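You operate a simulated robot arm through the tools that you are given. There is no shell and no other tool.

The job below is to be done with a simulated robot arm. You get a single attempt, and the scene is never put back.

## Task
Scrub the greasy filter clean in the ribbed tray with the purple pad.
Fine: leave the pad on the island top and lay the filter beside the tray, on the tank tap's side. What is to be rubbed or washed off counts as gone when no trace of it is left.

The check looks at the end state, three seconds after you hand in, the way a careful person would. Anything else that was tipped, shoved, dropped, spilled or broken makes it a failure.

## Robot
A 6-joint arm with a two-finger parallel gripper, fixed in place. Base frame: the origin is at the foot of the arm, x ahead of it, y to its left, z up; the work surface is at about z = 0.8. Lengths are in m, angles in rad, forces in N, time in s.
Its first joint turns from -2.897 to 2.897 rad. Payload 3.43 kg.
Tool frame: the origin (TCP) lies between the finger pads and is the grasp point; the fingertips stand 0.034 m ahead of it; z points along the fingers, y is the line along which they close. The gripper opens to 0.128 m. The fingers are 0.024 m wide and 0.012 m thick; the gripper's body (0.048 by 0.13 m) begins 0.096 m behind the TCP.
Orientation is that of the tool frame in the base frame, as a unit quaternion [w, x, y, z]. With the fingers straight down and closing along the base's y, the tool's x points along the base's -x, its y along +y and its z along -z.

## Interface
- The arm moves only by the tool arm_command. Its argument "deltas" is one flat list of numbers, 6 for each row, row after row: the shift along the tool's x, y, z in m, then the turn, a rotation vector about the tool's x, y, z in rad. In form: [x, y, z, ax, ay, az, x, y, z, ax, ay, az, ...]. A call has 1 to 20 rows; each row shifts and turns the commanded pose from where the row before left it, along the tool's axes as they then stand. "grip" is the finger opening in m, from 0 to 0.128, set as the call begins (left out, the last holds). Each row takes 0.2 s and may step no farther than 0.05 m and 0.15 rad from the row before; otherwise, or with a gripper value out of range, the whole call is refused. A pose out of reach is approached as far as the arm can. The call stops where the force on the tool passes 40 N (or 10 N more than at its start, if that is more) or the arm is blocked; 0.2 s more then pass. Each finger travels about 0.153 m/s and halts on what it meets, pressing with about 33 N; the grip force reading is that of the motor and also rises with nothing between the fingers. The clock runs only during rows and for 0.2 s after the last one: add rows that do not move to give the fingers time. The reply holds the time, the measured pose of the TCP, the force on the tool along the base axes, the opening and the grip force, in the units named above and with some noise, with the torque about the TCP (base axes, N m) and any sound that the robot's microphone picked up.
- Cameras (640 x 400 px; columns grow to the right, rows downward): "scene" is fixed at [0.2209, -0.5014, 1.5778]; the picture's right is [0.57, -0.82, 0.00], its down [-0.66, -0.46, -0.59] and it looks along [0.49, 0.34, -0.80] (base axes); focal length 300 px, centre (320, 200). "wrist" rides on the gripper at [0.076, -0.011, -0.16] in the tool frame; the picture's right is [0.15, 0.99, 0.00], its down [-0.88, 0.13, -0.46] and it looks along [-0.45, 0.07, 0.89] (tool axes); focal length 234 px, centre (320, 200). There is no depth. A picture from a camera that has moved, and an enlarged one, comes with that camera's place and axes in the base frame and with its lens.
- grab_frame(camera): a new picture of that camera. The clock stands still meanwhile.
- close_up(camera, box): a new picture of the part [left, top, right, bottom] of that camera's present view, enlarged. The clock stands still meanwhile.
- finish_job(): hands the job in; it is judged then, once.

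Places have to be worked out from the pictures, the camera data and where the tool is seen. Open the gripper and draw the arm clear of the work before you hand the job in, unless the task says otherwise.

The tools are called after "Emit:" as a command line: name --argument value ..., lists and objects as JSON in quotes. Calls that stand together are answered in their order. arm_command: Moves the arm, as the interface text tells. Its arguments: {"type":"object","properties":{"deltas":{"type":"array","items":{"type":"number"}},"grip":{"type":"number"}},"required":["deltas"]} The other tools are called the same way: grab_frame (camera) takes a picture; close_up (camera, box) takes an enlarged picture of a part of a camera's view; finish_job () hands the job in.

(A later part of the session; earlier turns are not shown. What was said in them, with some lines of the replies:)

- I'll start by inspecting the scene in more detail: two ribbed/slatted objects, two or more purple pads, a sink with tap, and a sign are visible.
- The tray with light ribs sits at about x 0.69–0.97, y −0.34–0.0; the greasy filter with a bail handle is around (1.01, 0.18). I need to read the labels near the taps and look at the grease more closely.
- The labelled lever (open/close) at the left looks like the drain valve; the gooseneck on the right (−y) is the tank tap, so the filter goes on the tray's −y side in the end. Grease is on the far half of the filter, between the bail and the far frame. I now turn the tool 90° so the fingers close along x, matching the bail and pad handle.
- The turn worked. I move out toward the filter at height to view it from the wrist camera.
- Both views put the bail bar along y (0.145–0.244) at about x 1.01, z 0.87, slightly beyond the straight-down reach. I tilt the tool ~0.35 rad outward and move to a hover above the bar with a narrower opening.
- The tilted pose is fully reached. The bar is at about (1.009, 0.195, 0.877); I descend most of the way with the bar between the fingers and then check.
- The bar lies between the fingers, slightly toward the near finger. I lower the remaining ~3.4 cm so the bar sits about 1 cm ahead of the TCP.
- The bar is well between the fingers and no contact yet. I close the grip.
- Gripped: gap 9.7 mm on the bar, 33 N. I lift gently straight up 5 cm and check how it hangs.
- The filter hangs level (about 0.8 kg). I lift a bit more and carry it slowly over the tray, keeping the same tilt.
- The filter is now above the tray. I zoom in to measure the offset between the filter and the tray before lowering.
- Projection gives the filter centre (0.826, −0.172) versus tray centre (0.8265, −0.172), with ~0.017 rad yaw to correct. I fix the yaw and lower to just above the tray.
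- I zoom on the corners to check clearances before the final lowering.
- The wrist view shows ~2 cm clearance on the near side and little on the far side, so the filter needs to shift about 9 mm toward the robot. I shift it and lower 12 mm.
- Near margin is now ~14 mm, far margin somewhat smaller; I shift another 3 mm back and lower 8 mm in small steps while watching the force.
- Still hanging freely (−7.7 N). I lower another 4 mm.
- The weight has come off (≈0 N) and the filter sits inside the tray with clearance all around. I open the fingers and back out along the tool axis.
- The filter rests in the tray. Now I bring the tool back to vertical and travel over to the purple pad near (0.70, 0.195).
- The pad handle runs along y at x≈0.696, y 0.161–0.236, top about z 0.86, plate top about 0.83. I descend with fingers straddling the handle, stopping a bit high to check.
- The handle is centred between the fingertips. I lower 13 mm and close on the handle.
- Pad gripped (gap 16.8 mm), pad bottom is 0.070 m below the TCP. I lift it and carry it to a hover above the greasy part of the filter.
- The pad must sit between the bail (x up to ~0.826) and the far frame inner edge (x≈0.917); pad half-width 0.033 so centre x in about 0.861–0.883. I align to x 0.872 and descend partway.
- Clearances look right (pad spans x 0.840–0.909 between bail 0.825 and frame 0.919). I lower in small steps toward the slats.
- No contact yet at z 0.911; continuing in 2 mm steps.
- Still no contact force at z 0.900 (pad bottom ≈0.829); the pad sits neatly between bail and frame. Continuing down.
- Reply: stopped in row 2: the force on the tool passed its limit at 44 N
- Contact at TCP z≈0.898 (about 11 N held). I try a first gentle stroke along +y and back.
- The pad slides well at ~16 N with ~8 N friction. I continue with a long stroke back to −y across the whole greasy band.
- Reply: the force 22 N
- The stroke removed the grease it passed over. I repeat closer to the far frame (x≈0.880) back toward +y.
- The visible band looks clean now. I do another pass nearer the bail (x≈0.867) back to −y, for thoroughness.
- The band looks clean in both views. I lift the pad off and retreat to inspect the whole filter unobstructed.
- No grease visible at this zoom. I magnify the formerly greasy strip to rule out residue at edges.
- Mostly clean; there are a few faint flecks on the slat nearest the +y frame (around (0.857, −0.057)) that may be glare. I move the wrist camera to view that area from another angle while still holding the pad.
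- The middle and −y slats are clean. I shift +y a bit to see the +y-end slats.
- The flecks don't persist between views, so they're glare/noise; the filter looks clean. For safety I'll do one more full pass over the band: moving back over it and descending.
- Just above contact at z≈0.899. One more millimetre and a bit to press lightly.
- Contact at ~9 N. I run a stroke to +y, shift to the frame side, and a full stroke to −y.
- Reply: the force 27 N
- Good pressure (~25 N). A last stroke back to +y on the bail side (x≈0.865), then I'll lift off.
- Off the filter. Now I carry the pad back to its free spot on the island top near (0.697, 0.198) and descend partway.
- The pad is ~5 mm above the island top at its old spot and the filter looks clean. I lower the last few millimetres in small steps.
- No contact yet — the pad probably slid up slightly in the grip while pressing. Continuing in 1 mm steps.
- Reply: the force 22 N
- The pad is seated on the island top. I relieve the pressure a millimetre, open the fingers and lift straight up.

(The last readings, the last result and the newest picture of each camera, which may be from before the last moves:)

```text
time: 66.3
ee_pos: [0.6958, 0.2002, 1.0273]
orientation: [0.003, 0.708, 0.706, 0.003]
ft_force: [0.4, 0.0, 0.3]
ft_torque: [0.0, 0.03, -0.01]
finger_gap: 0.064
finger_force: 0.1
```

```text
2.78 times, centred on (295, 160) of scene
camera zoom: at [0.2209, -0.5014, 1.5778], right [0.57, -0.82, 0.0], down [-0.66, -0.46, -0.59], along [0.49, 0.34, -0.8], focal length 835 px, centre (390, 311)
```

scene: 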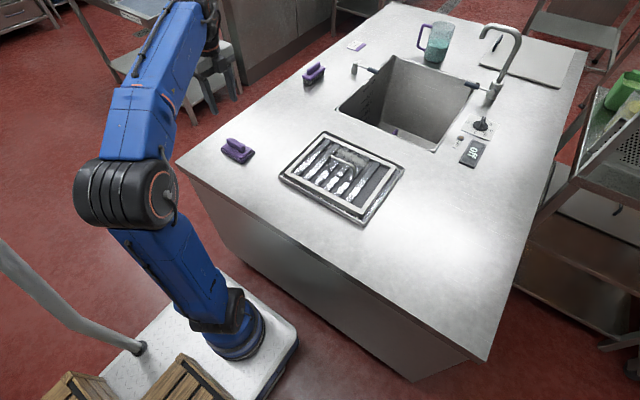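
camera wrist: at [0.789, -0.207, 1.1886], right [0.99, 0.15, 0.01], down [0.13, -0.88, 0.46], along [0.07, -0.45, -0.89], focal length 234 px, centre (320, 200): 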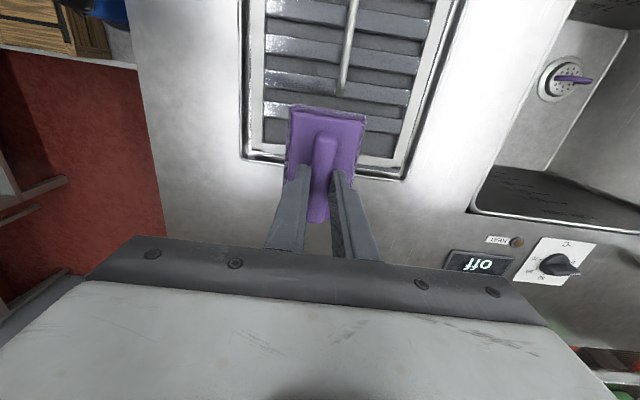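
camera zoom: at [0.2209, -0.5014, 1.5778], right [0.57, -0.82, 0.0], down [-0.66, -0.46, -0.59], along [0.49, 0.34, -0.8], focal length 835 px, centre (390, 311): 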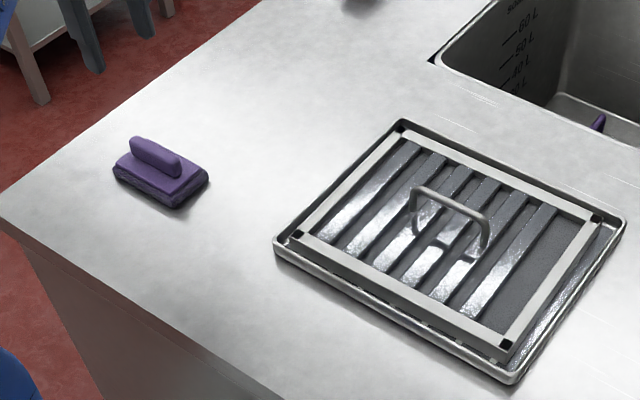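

Pad is resting flat on the island top, gripper clear. Now I go above the bail to pick the filter up again, this time with the tool vertical.

Emit:
arm_command --deltas '[-0.0402, 0.0133, 0, 0, 0, 0, -0.0402, 0.0133, 0, 0, 0, 0, -0.0402, 0.0133, 0, 0, 0, 0, -0.0402, 0.0133, 0, 0, 0, 0, -0.0402, 0.0133, 0, 0, 0, 0, -0.0402, 0.0133, 0, 0, 0, 0, -0.0402, 0.0133, 0, 0, 0, 0, -0.0402, 0.0133, 0, 0, 0, 0, -0.0402, 0.0133, 0, 0, 0, 0, 0, 0, 0, 0, 0, 0]'

Emit:
grab_frame --camera "wrist"

Emit:
close_up --camera "wrist" --box '[180, 0, 440, 200]'

Emit:
close_up --camera "scene" --box '[270, 80, 410, 230]'

```text
time: 68.5
ee_pos: [0.8152, -0.1615, 1.0275]
orientation: [0.002, 0.707, 0.707, 0.002]
ft_force: [-0.3, 0.0, 0.5]
ft_torque: [-0.01, -0.02, 0.01]
finger_gap: 0.064
finger_force: 0.1
```

```text
taken
camera wrist: at [0.8033, -0.0861, 1.1896], right [0.99, 0.15, 0.01], down [0.13, -0.88, 0.46], along [0.07, -0.45, -0.89], focal length 234 px, centre (320, 200)
```

wrist: 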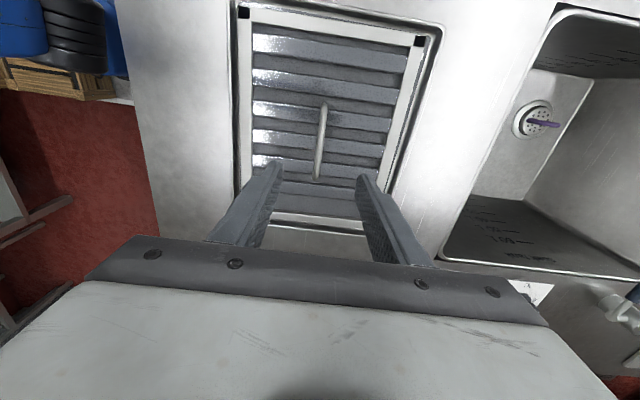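

```text
2.00 times, centred on (310, 100) of wrist
camera zoom: at [0.8033, -0.0861, 1.1896], right [0.99, 0.15, 0.01], down [0.13, -0.88, 0.46], along [0.07, -0.45, -0.89], focal length 468 px, centre (340, 400)
```

zoom: 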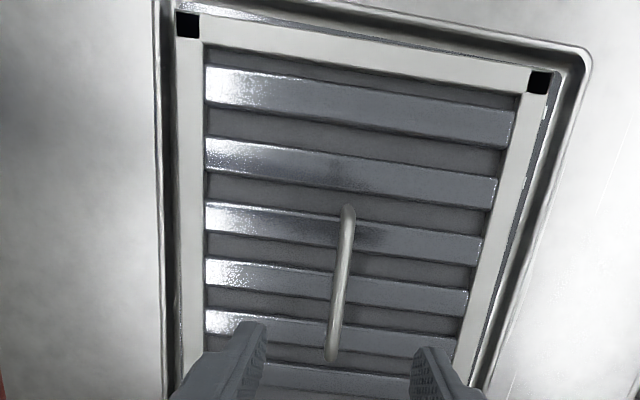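

```text
2.67 times, centred on (340, 155) of scene
camera zoom: at [0.2209, -0.5014, 1.5778], right [0.57, -0.82, 0.0], down [-0.66, -0.46, -0.59], along [0.49, 0.34, -0.8], focal length 800 px, centre (267, 320)
```

zoom: 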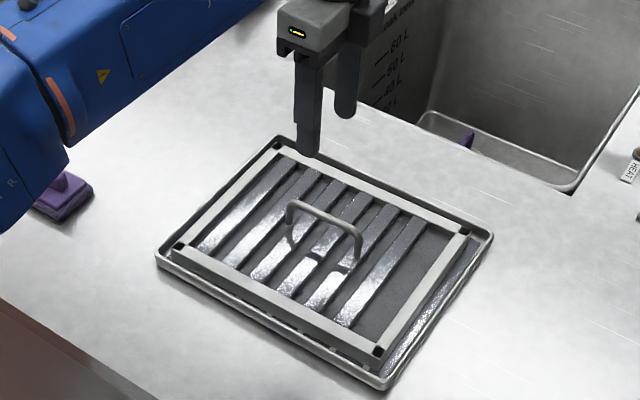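

The bar is at (0.8145, −0.159), right under the TCP. I descend around it, stopping with the bar ~1.2 cm ahead of the TCP.

Emit:
arm_command --deltas '[0.002, 0, 0.04, 0, 0, 0, 0, 0, 0.04, 0, 0, 0, 0, 0, 0.03, 0, 0, 0, 0, 0, 0.015, 0, 0, 0, 0, 0, 0.0085, 0, 0, 0, 0, 0, 0, 0, 0, 0]'

Emit:
close_up --camera "wrist" --box '[180, 0, 440, 240]'

Emit:
close_up --camera "scene" --box '[300, 100, 400, 175]'

```text
time: 69.9
ee_pos: [0.818, -0.1596, 0.8943]
orientation: [0.003, 0.707, 0.707, 0.003]
ft_force: [0.3, -0.3, -0.3]
ft_torque: [-0.01, -0.01, -0.02]
finger_gap: 0.0638
finger_force: 0.0
```

```text
1.67 times, centred on (310, 120) of wrist
camera zoom: at [0.8048, -0.0839, 1.0557], right [0.99, 0.15, 0.01], down [0.13, -0.88, 0.46], along [0.07, -0.45, -0.89], focal length 390 px, centre (337, 333)
```

zoom: 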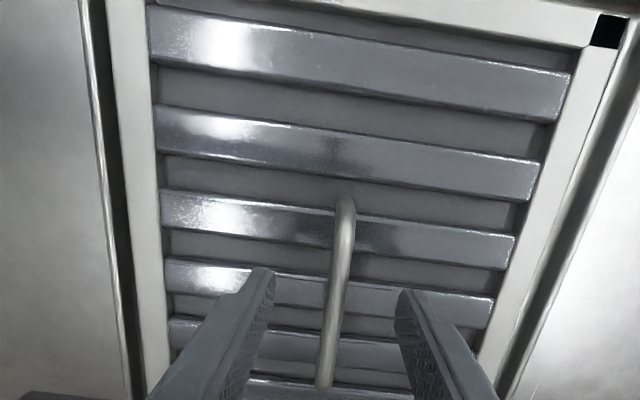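

```text
5.33 times, centred on (350, 138) of scene
camera zoom: at [0.2209, -0.5014, 1.5778], right [0.57, -0.82, 0.0], down [-0.66, -0.46, -0.59], along [0.49, 0.34, -0.8], focal length 1601 px, centre (160, 533)
```

zoom: 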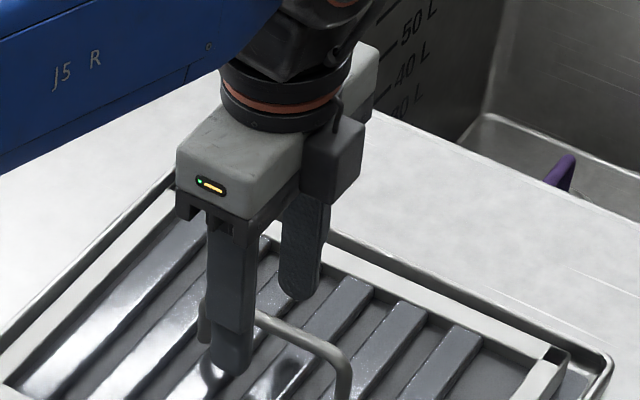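

Bar is centred between the fingers. Closing the grip.

Emit:
arm_command --deltas '[0, 0, 0, 0, 0, 0, 0, 0, 0, 0, 0, 0, 0, 0, 0, 0, 0, 0, 0, 0, 0, 0, 0, 0]' --grip 0.0

Emit:
arm_command --deltas '[0, 0, -0.01, 0, 0, 0, 0, 0, -0.01, 0, 0, 0, 0, 0, -0.015, 0, 0, 0, 0, 0, -0.02, 0, 0, 0, 0, 0, -0.02, 0, 0, 0, 0, 0, 0, 0, 0, 0]'

Emit:
close_up --camera "scene" --box '[260, 80, 420, 230]'

Emit:
grab_frame --camera "wrist"

```text
time: 70.9
ee_pos: [0.8176, -0.1596, 0.8932]
orientation: [0.003, 0.707, 0.707, 0.003]
ft_force: [-0.4, 0.8, -0.5]
ft_torque: [-0.03, 0.0, 0.47]
finger_gap: 0.0095
finger_force: 32.9
```

```text
time: 72.3
ee_pos: [0.8169, -0.1593, 0.9691]
orientation: [0.001, 0.707, 0.707, 0.002]
ft_force: [-0.5, 0.6, -8.2]
ft_torque: [0.06, 0.01, 0.01]
finger_gap: 0.0095
finger_force: 33.1
```

```text
2.67 times, centred on (340, 155) of scene
camera zoom: at [0.2209, -0.5014, 1.5778], right [0.57, -0.82, 0.0], down [-0.66, -0.46, -0.59], along [0.49, 0.34, -0.8], focal length 800 px, centre (267, 320)
```

zoom: 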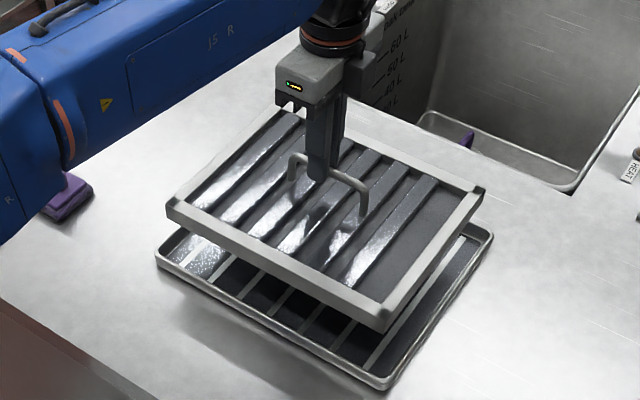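

```text
taken
camera wrist: at [0.8043, -0.0843, 1.1306], right [0.99, 0.15, 0.01], down [0.13, -0.88, 0.46], along [0.07, -0.45, -0.89], focal length 234 px, centre (320, 200)
```

wrist: 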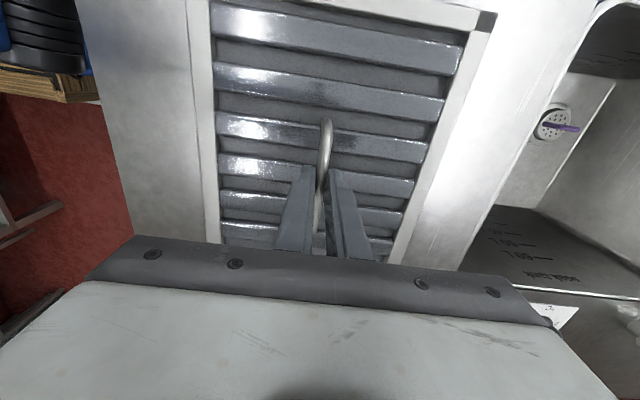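

The clean filter hangs level at −8 N. I carry it sideways to −y (tank tap side), clear of the tray, keeping orientation.

Emit:
arm_command --deltas '[-0.012, -0.0006, 0, 0, 0, 0, -0.0247, -0.0012, 0, 0, 0, 0, -0.0247, -0.0012, 0, 0, 0, 0, -0.0247, -0.0012, 0, 0, 0, 0, -0.0247, -0.0012, 0, 0, 0, 0, -0.0247, -0.0012, 0, 0, 0, 0, -0.0247, -0.0012, 0, 0, 0, 0, -0.0247, -0.0012, 0, 0, 0, 0, -0.0247, -0.0012, 0, 0, 0, 0, -0.0247, -0.0012, 0, 0, 0, 0, -0.0247, -0.0012, 0, 0, 0, 0, -0.0247, -0.0012, 0, 0, 0, 0, -0.0247, -0.0012, 0, 0, 0, 0, -0.0247, -0.0012, 0, 0, 0, 0, -0.012, -0.0006, 0, 0, 0, 0, 0, 0, 0, 0, 0, 0]'

Emit:
grab_frame --camera "scene"

Emit:
grab_frame --camera "wrist"

```text
time: 75.7
ee_pos: [0.8005, -0.5058, 0.9698]
orientation: [0.002, 0.707, 0.707, 0.002]
ft_force: [-0.2, 0.0, -7.7]
ft_torque: [0.08, 0.03, 0.01]
finger_gap: 0.0094
finger_force: 32.8
```

```text
taken
```

scene: 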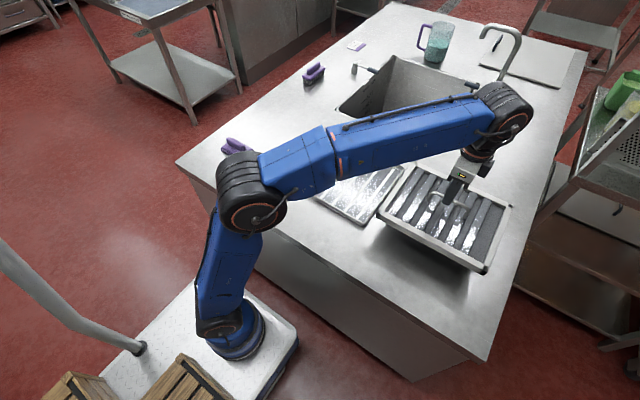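

```text
taken
camera wrist: at [0.7876, -0.4299, 1.1306], right [0.99, 0.15, 0.01], down [0.13, -0.88, 0.46], along [0.07, -0.45, -0.89], focal length 234 px, centre (320, 200)
```

wrist: 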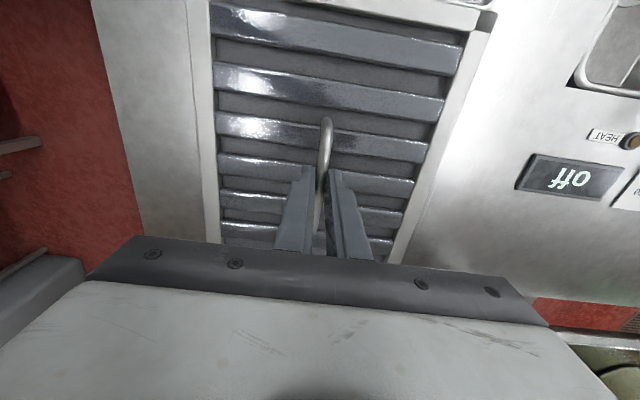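

By projection the filter now spans x 0.687–0.918, y −0.657 to −0.367, tray edge at −0.34, island edge at −0.755. I shift another 1 cm away from the tray and lower to ~1 cm above the top.

Emit:
arm_command --deltas '[-0.005, 0, 0.005, 0, 0, 0, -0.005, 0, 0.015, 0, 0, 0, 0, 0, 0.02, 0, 0, 0, 0, 0, 0.015, 0, 0, 0, 0, 0, 0.01, 0, 0, 0, 0, 0, 0.005, 0, 0, 0, 0, 0, 0, 0, 0, 0]'

Emit:
close_up --camera "scene" --box '[300, 130, 540, 290]'

Emit:
grab_frame --camera "wrist"

```text
time: 77.3
ee_pos: [0.8005, -0.5151, 0.9003]
orientation: [0.002, 0.708, 0.707, 0.002]
ft_force: [-0.1, 0.3, -8.4]
ft_torque: [0.09, 0.0, 0.0]
finger_gap: 0.0096
finger_force: 32.4
```

```text
2.50 times, centred on (420, 210) of scene
camera zoom: at [0.2209, -0.5014, 1.5778], right [0.57, -0.82, 0.0], down [-0.66, -0.46, -0.59], along [0.49, 0.34, -0.8], focal length 750 px, centre (70, 175)
```

zoom: 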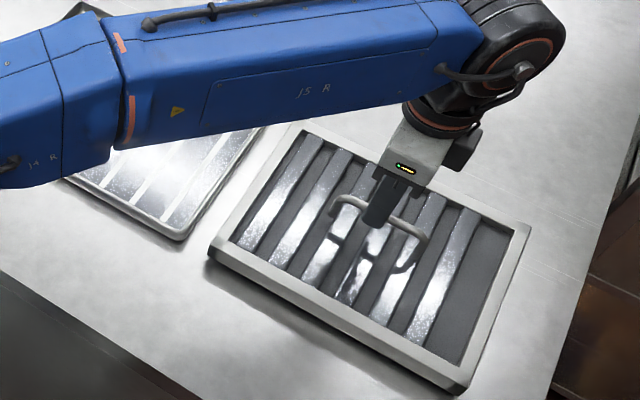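

```text
taken
camera wrist: at [0.7877, -0.4395, 1.0609], right [0.99, 0.15, 0.01], down [0.13, -0.88, 0.46], along [0.07, -0.45, -0.89], focal length 234 px, centre (320, 200)
```

wrist: 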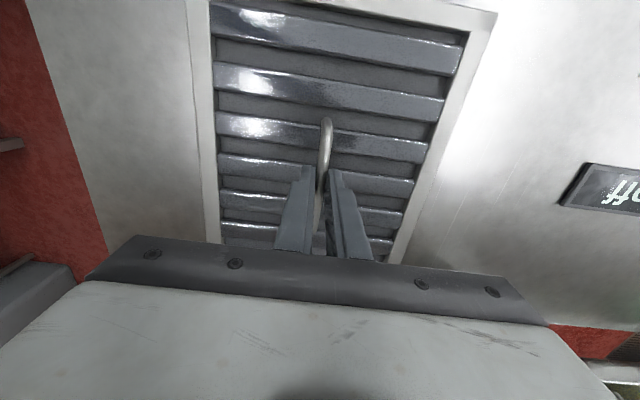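

Clear of the tray with a visible gap. Lowering further in small steps.

Emit:
arm_command --deltas '[0, 0, 0.004, 0, 0, 0, 0, 0, 0.003, 0, 0, 0]'

Emit:
arm_command --deltas '[0, 0, 0.0015, 0, 0, 0, 0, 0, 0.0015, 0, 0, 0]'

```text
time: 77.9
ee_pos: [0.8006, -0.514, 0.8932]
orientation: [0.002, 0.707, 0.707, 0.002]
ft_force: [0.6, -0.6, -8.0]
ft_torque: [0.07, 0.0, 0.0]
finger_gap: 0.0096
finger_force: 32.6
```

```text
time: 78.5
ee_pos: [0.8009, -0.5148, 0.8908]
orientation: [0.002, 0.707, 0.707, 0.002]
ft_force: [0.8, -1.5, -0.9]
ft_torque: [0.04, -0.04, 0.02]
finger_gap: 0.0096
finger_force: 33.2
```

Weight is off (−0.9 N), so it is essentially resting; half a millimetre more, then release and lift straight up.

Emit:
arm_command --deltas '[0, 0, 0.0006, 0, 0, 0, 0, 0, 0, 0, 0, 0]'

Emit:
arm_command --deltas '[0, 0, 0, 0, 0, 0, 0, 0, 0, 0, 0, 0, 0, 0, -0.01, 0, 0, 0, 0, 0, -0.02, 0, 0, 0, 0, 0, -0.03, 0, 0, 0, 0, 0, -0.04, 0, 0, 0, 0, 0, -0.04, 0, 0, 0, 0, 0, -0.04, 0, 0, 0]' --grip 0.06

Emit:
close_up --camera "scene" --box '[300, 130, 540, 290]'

Emit:
grab_frame --camera "wrist"

```text
time: 79.1
ee_pos: [0.8006, -0.5158, 0.8907]
orientation: [0.002, 0.707, 0.707, 0.002]
ft_force: [5.6, -2.9, 15.8]
ft_torque: [0.41, -0.14, 0.01]
finger_gap: 0.0096
finger_force: 33.2
```

```text
time: 80.9
ee_pos: [0.7996, -0.5156, 1.0684]
orientation: [0.002, 0.707, 0.707, 0.002]
ft_force: [-1.1, 0.2, 0.4]
ft_torque: [-0.05, -0.01, -0.06]
finger_gap: 0.0601
finger_force: 0.1
```

```text
2.50 times, centred on (420, 210) of scene
camera zoom: at [0.2209, -0.5014, 1.5778], right [0.57, -0.82, 0.0], down [-0.66, -0.46, -0.59], along [0.49, 0.34, -0.8], focal length 750 px, centre (70, 175)
```

zoom: 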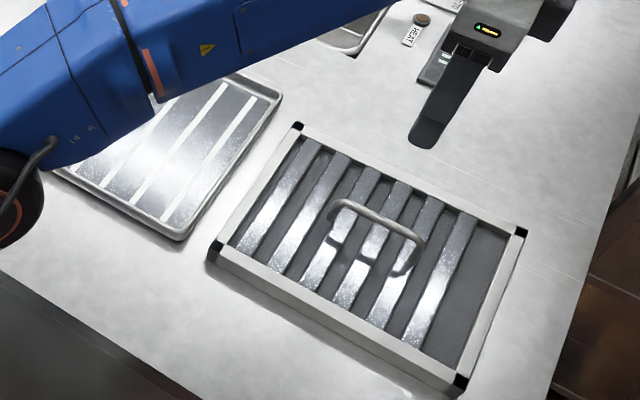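

```text
taken
camera wrist: at [0.7865, -0.4389, 1.2306], right [0.99, 0.15, 0.01], down [0.13, -0.88, 0.46], along [0.07, -0.45, -0.89], focal length 234 px, centre (320, 200)
```

wrist: 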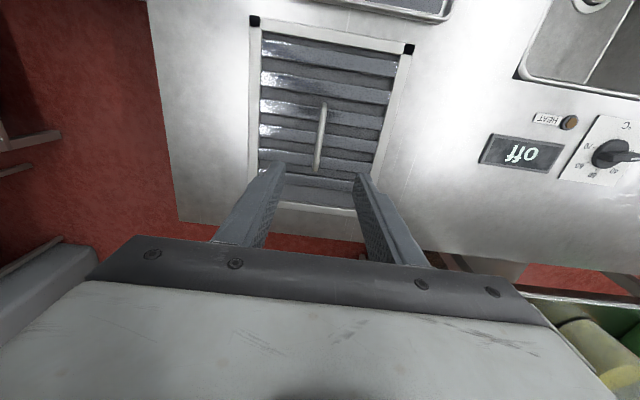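

The clean filter lies flat beside the tray on the tank tap's side. I open the gripper fully and retract the arm up and back, clear of the work.

Emit:
arm_command --deltas '[0, 0, -0.04, 0, 0, 0, 0, -0.02, -0.04, 0, 0, 0, 0.02, -0.04, 0, 0, 0, 0, 0.03, -0.035, 0, 0, 0, 0, 0.03, -0.035, 0, 0, 0, 0, 0.03, -0.035, 0, 0, 0, 0, 0.03, -0.035, 0, 0, 0, 0, 0.04, -0.025, 0, 0, 0, 0, 0.045, -0.015, 0, 0, 0, 0, 0.045, 0, 0, 0, 0, 0, 0.045, 0, 0, 0, 0, 0, 0.045, 0, 0, 0, 0, 0, 0.045, 0, 0, 0, 0, 0, 0.045, 0, 0, 0, 0, 0, 0, 0, 0, 0, 0, 0]' --grip 0.128

Emit:
grab_frame --camera "scene"

Emit:
close_up --camera "scene" --box '[260, 110, 540, 290]'

```text
time: 84.1
ee_pos: [0.5502, -0.0577, 1.1215]
orientation: [0.003, 0.708, 0.707, 0.002]
ft_force: [0.6, 0.3, 0.4]
ft_torque: [0.0, 0.0, -0.02]
finger_gap: 0.1278
finger_force: 0.0
out of reach, approached as far as the arm can: row 2
```

```text
taken
```

scene: 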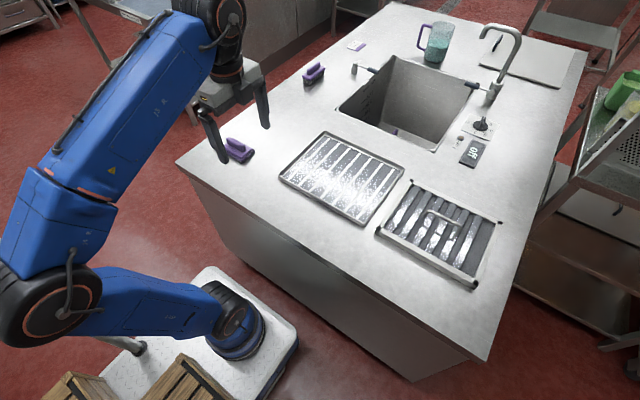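

```text
2.22 times, centred on (400, 200) of scene
camera zoom: at [0.2209, -0.5014, 1.5778], right [0.57, -0.82, 0.0], down [-0.66, -0.46, -0.59], along [0.49, 0.34, -0.8], focal length 667 px, centre (142, 200)
```

zoom: 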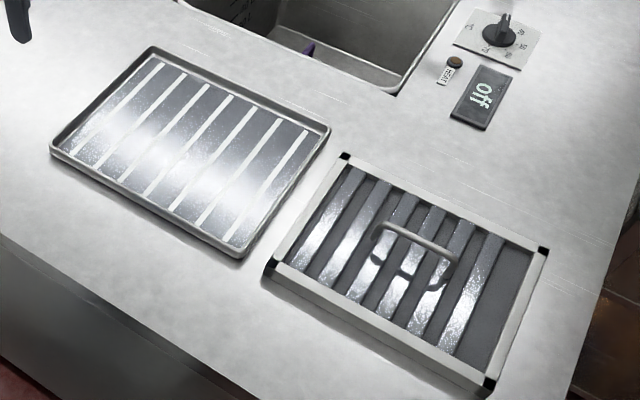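

The arm is clear. Final close checks: filter cleanliness in its new spot, the tray, and the pad.

Emit:
close_up --camera "scene" --box '[370, 170, 510, 290]'

Emit:
close_up --camera "scene" --box '[415, 178, 505, 235]'

Emit:
close_up --camera "scene" --box '[260, 110, 420, 230]'

Emit:
close_up --camera "scene" --box '[200, 110, 290, 175]'

Emit:
close_up --camera "scene" --box '[290, 20, 530, 170]'

```text
3.33 times, centred on (440, 230) of scene
camera zoom: at [0.2209, -0.5014, 1.5778], right [0.57, -0.82, 0.0], down [-0.66, -0.46, -0.59], along [0.49, 0.34, -0.8], focal length 1001 px, centre (-80, 100)
```

zoom: 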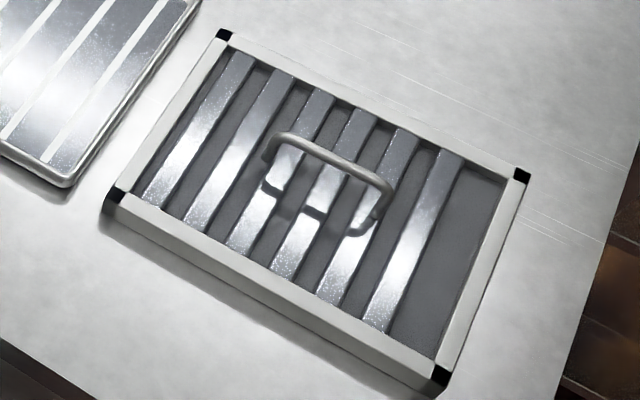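

```text
7.02 times, centred on (460, 206) of scene
camera zoom: at [0.2209, -0.5014, 1.5778], right [0.57, -0.82, 0.0], down [-0.66, -0.46, -0.59], along [0.49, 0.34, -0.8], focal length 2106 px, centre (-662, 154)
```

zoom: 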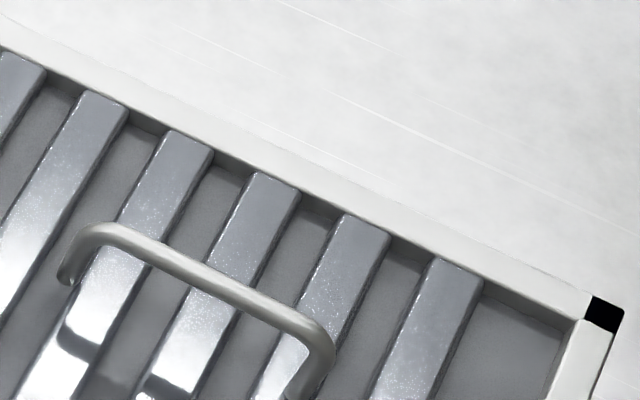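

```text
3.33 times, centred on (340, 170) of scene
camera zoom: at [0.2209, -0.5014, 1.5778], right [0.57, -0.82, 0.0], down [-0.66, -0.46, -0.59], along [0.49, 0.34, -0.8], focal length 1001 px, centre (253, 300)
```

zoom: 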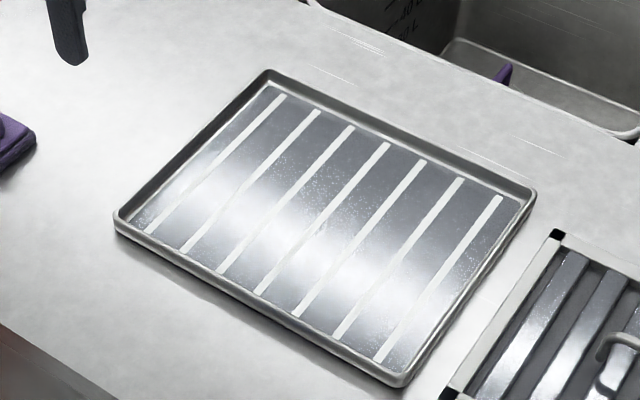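

```text
6.15 times, centred on (245, 142) of scene
camera zoom: at [0.2209, -0.5014, 1.5778], right [0.57, -0.82, 0.0], down [-0.66, -0.46, -0.59], along [0.49, 0.34, -0.8], focal length 1847 px, centre (782, 554)
```

zoom: 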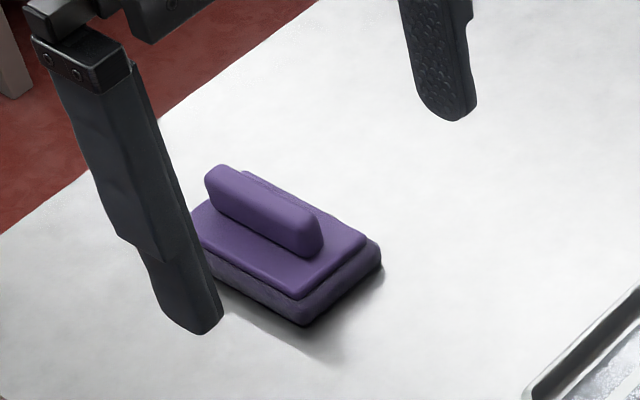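

```text
2.67 times, centred on (410, 95) of scene
camera zoom: at [0.2209, -0.5014, 1.5778], right [0.57, -0.82, 0.0], down [-0.66, -0.46, -0.59], along [0.49, 0.34, -0.8], focal length 800 px, centre (80, 480)
```

zoom: 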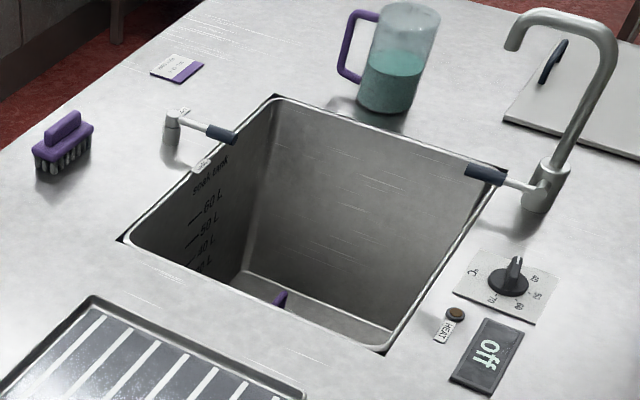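

The filter is clean and flat on the tank tap's side of the tray. The tray sits where it started, the pad rests on the island top, nothing else has moved, and the arm is clear with the gripper open. I'm handing the job in.

Emit:
finish_job

```text
The job is handed in.
```

I scrubbed the filter clean with the purple pad in the ribbed tray and handed the job in. I don't have the check's verdict.

- **Filter:** it lies flat on the island top beside the tray, with a gap of about 4 cm. In the last close-ups I saw no trace of grease on the top face. I never viewed the underside.
- **Tap side:** I took the tall gooseneck tap as the tank tap and put the filter on that side. The small lever marked open and close, on the other side of the tank, looked like a drain valve.
- **Pad:** it is back on the island top, close to where it started.
- **Everything else:** the tray and the other items look unmoved in the final pictures. The gripper is open and the arm is drawn back, clear of the work.
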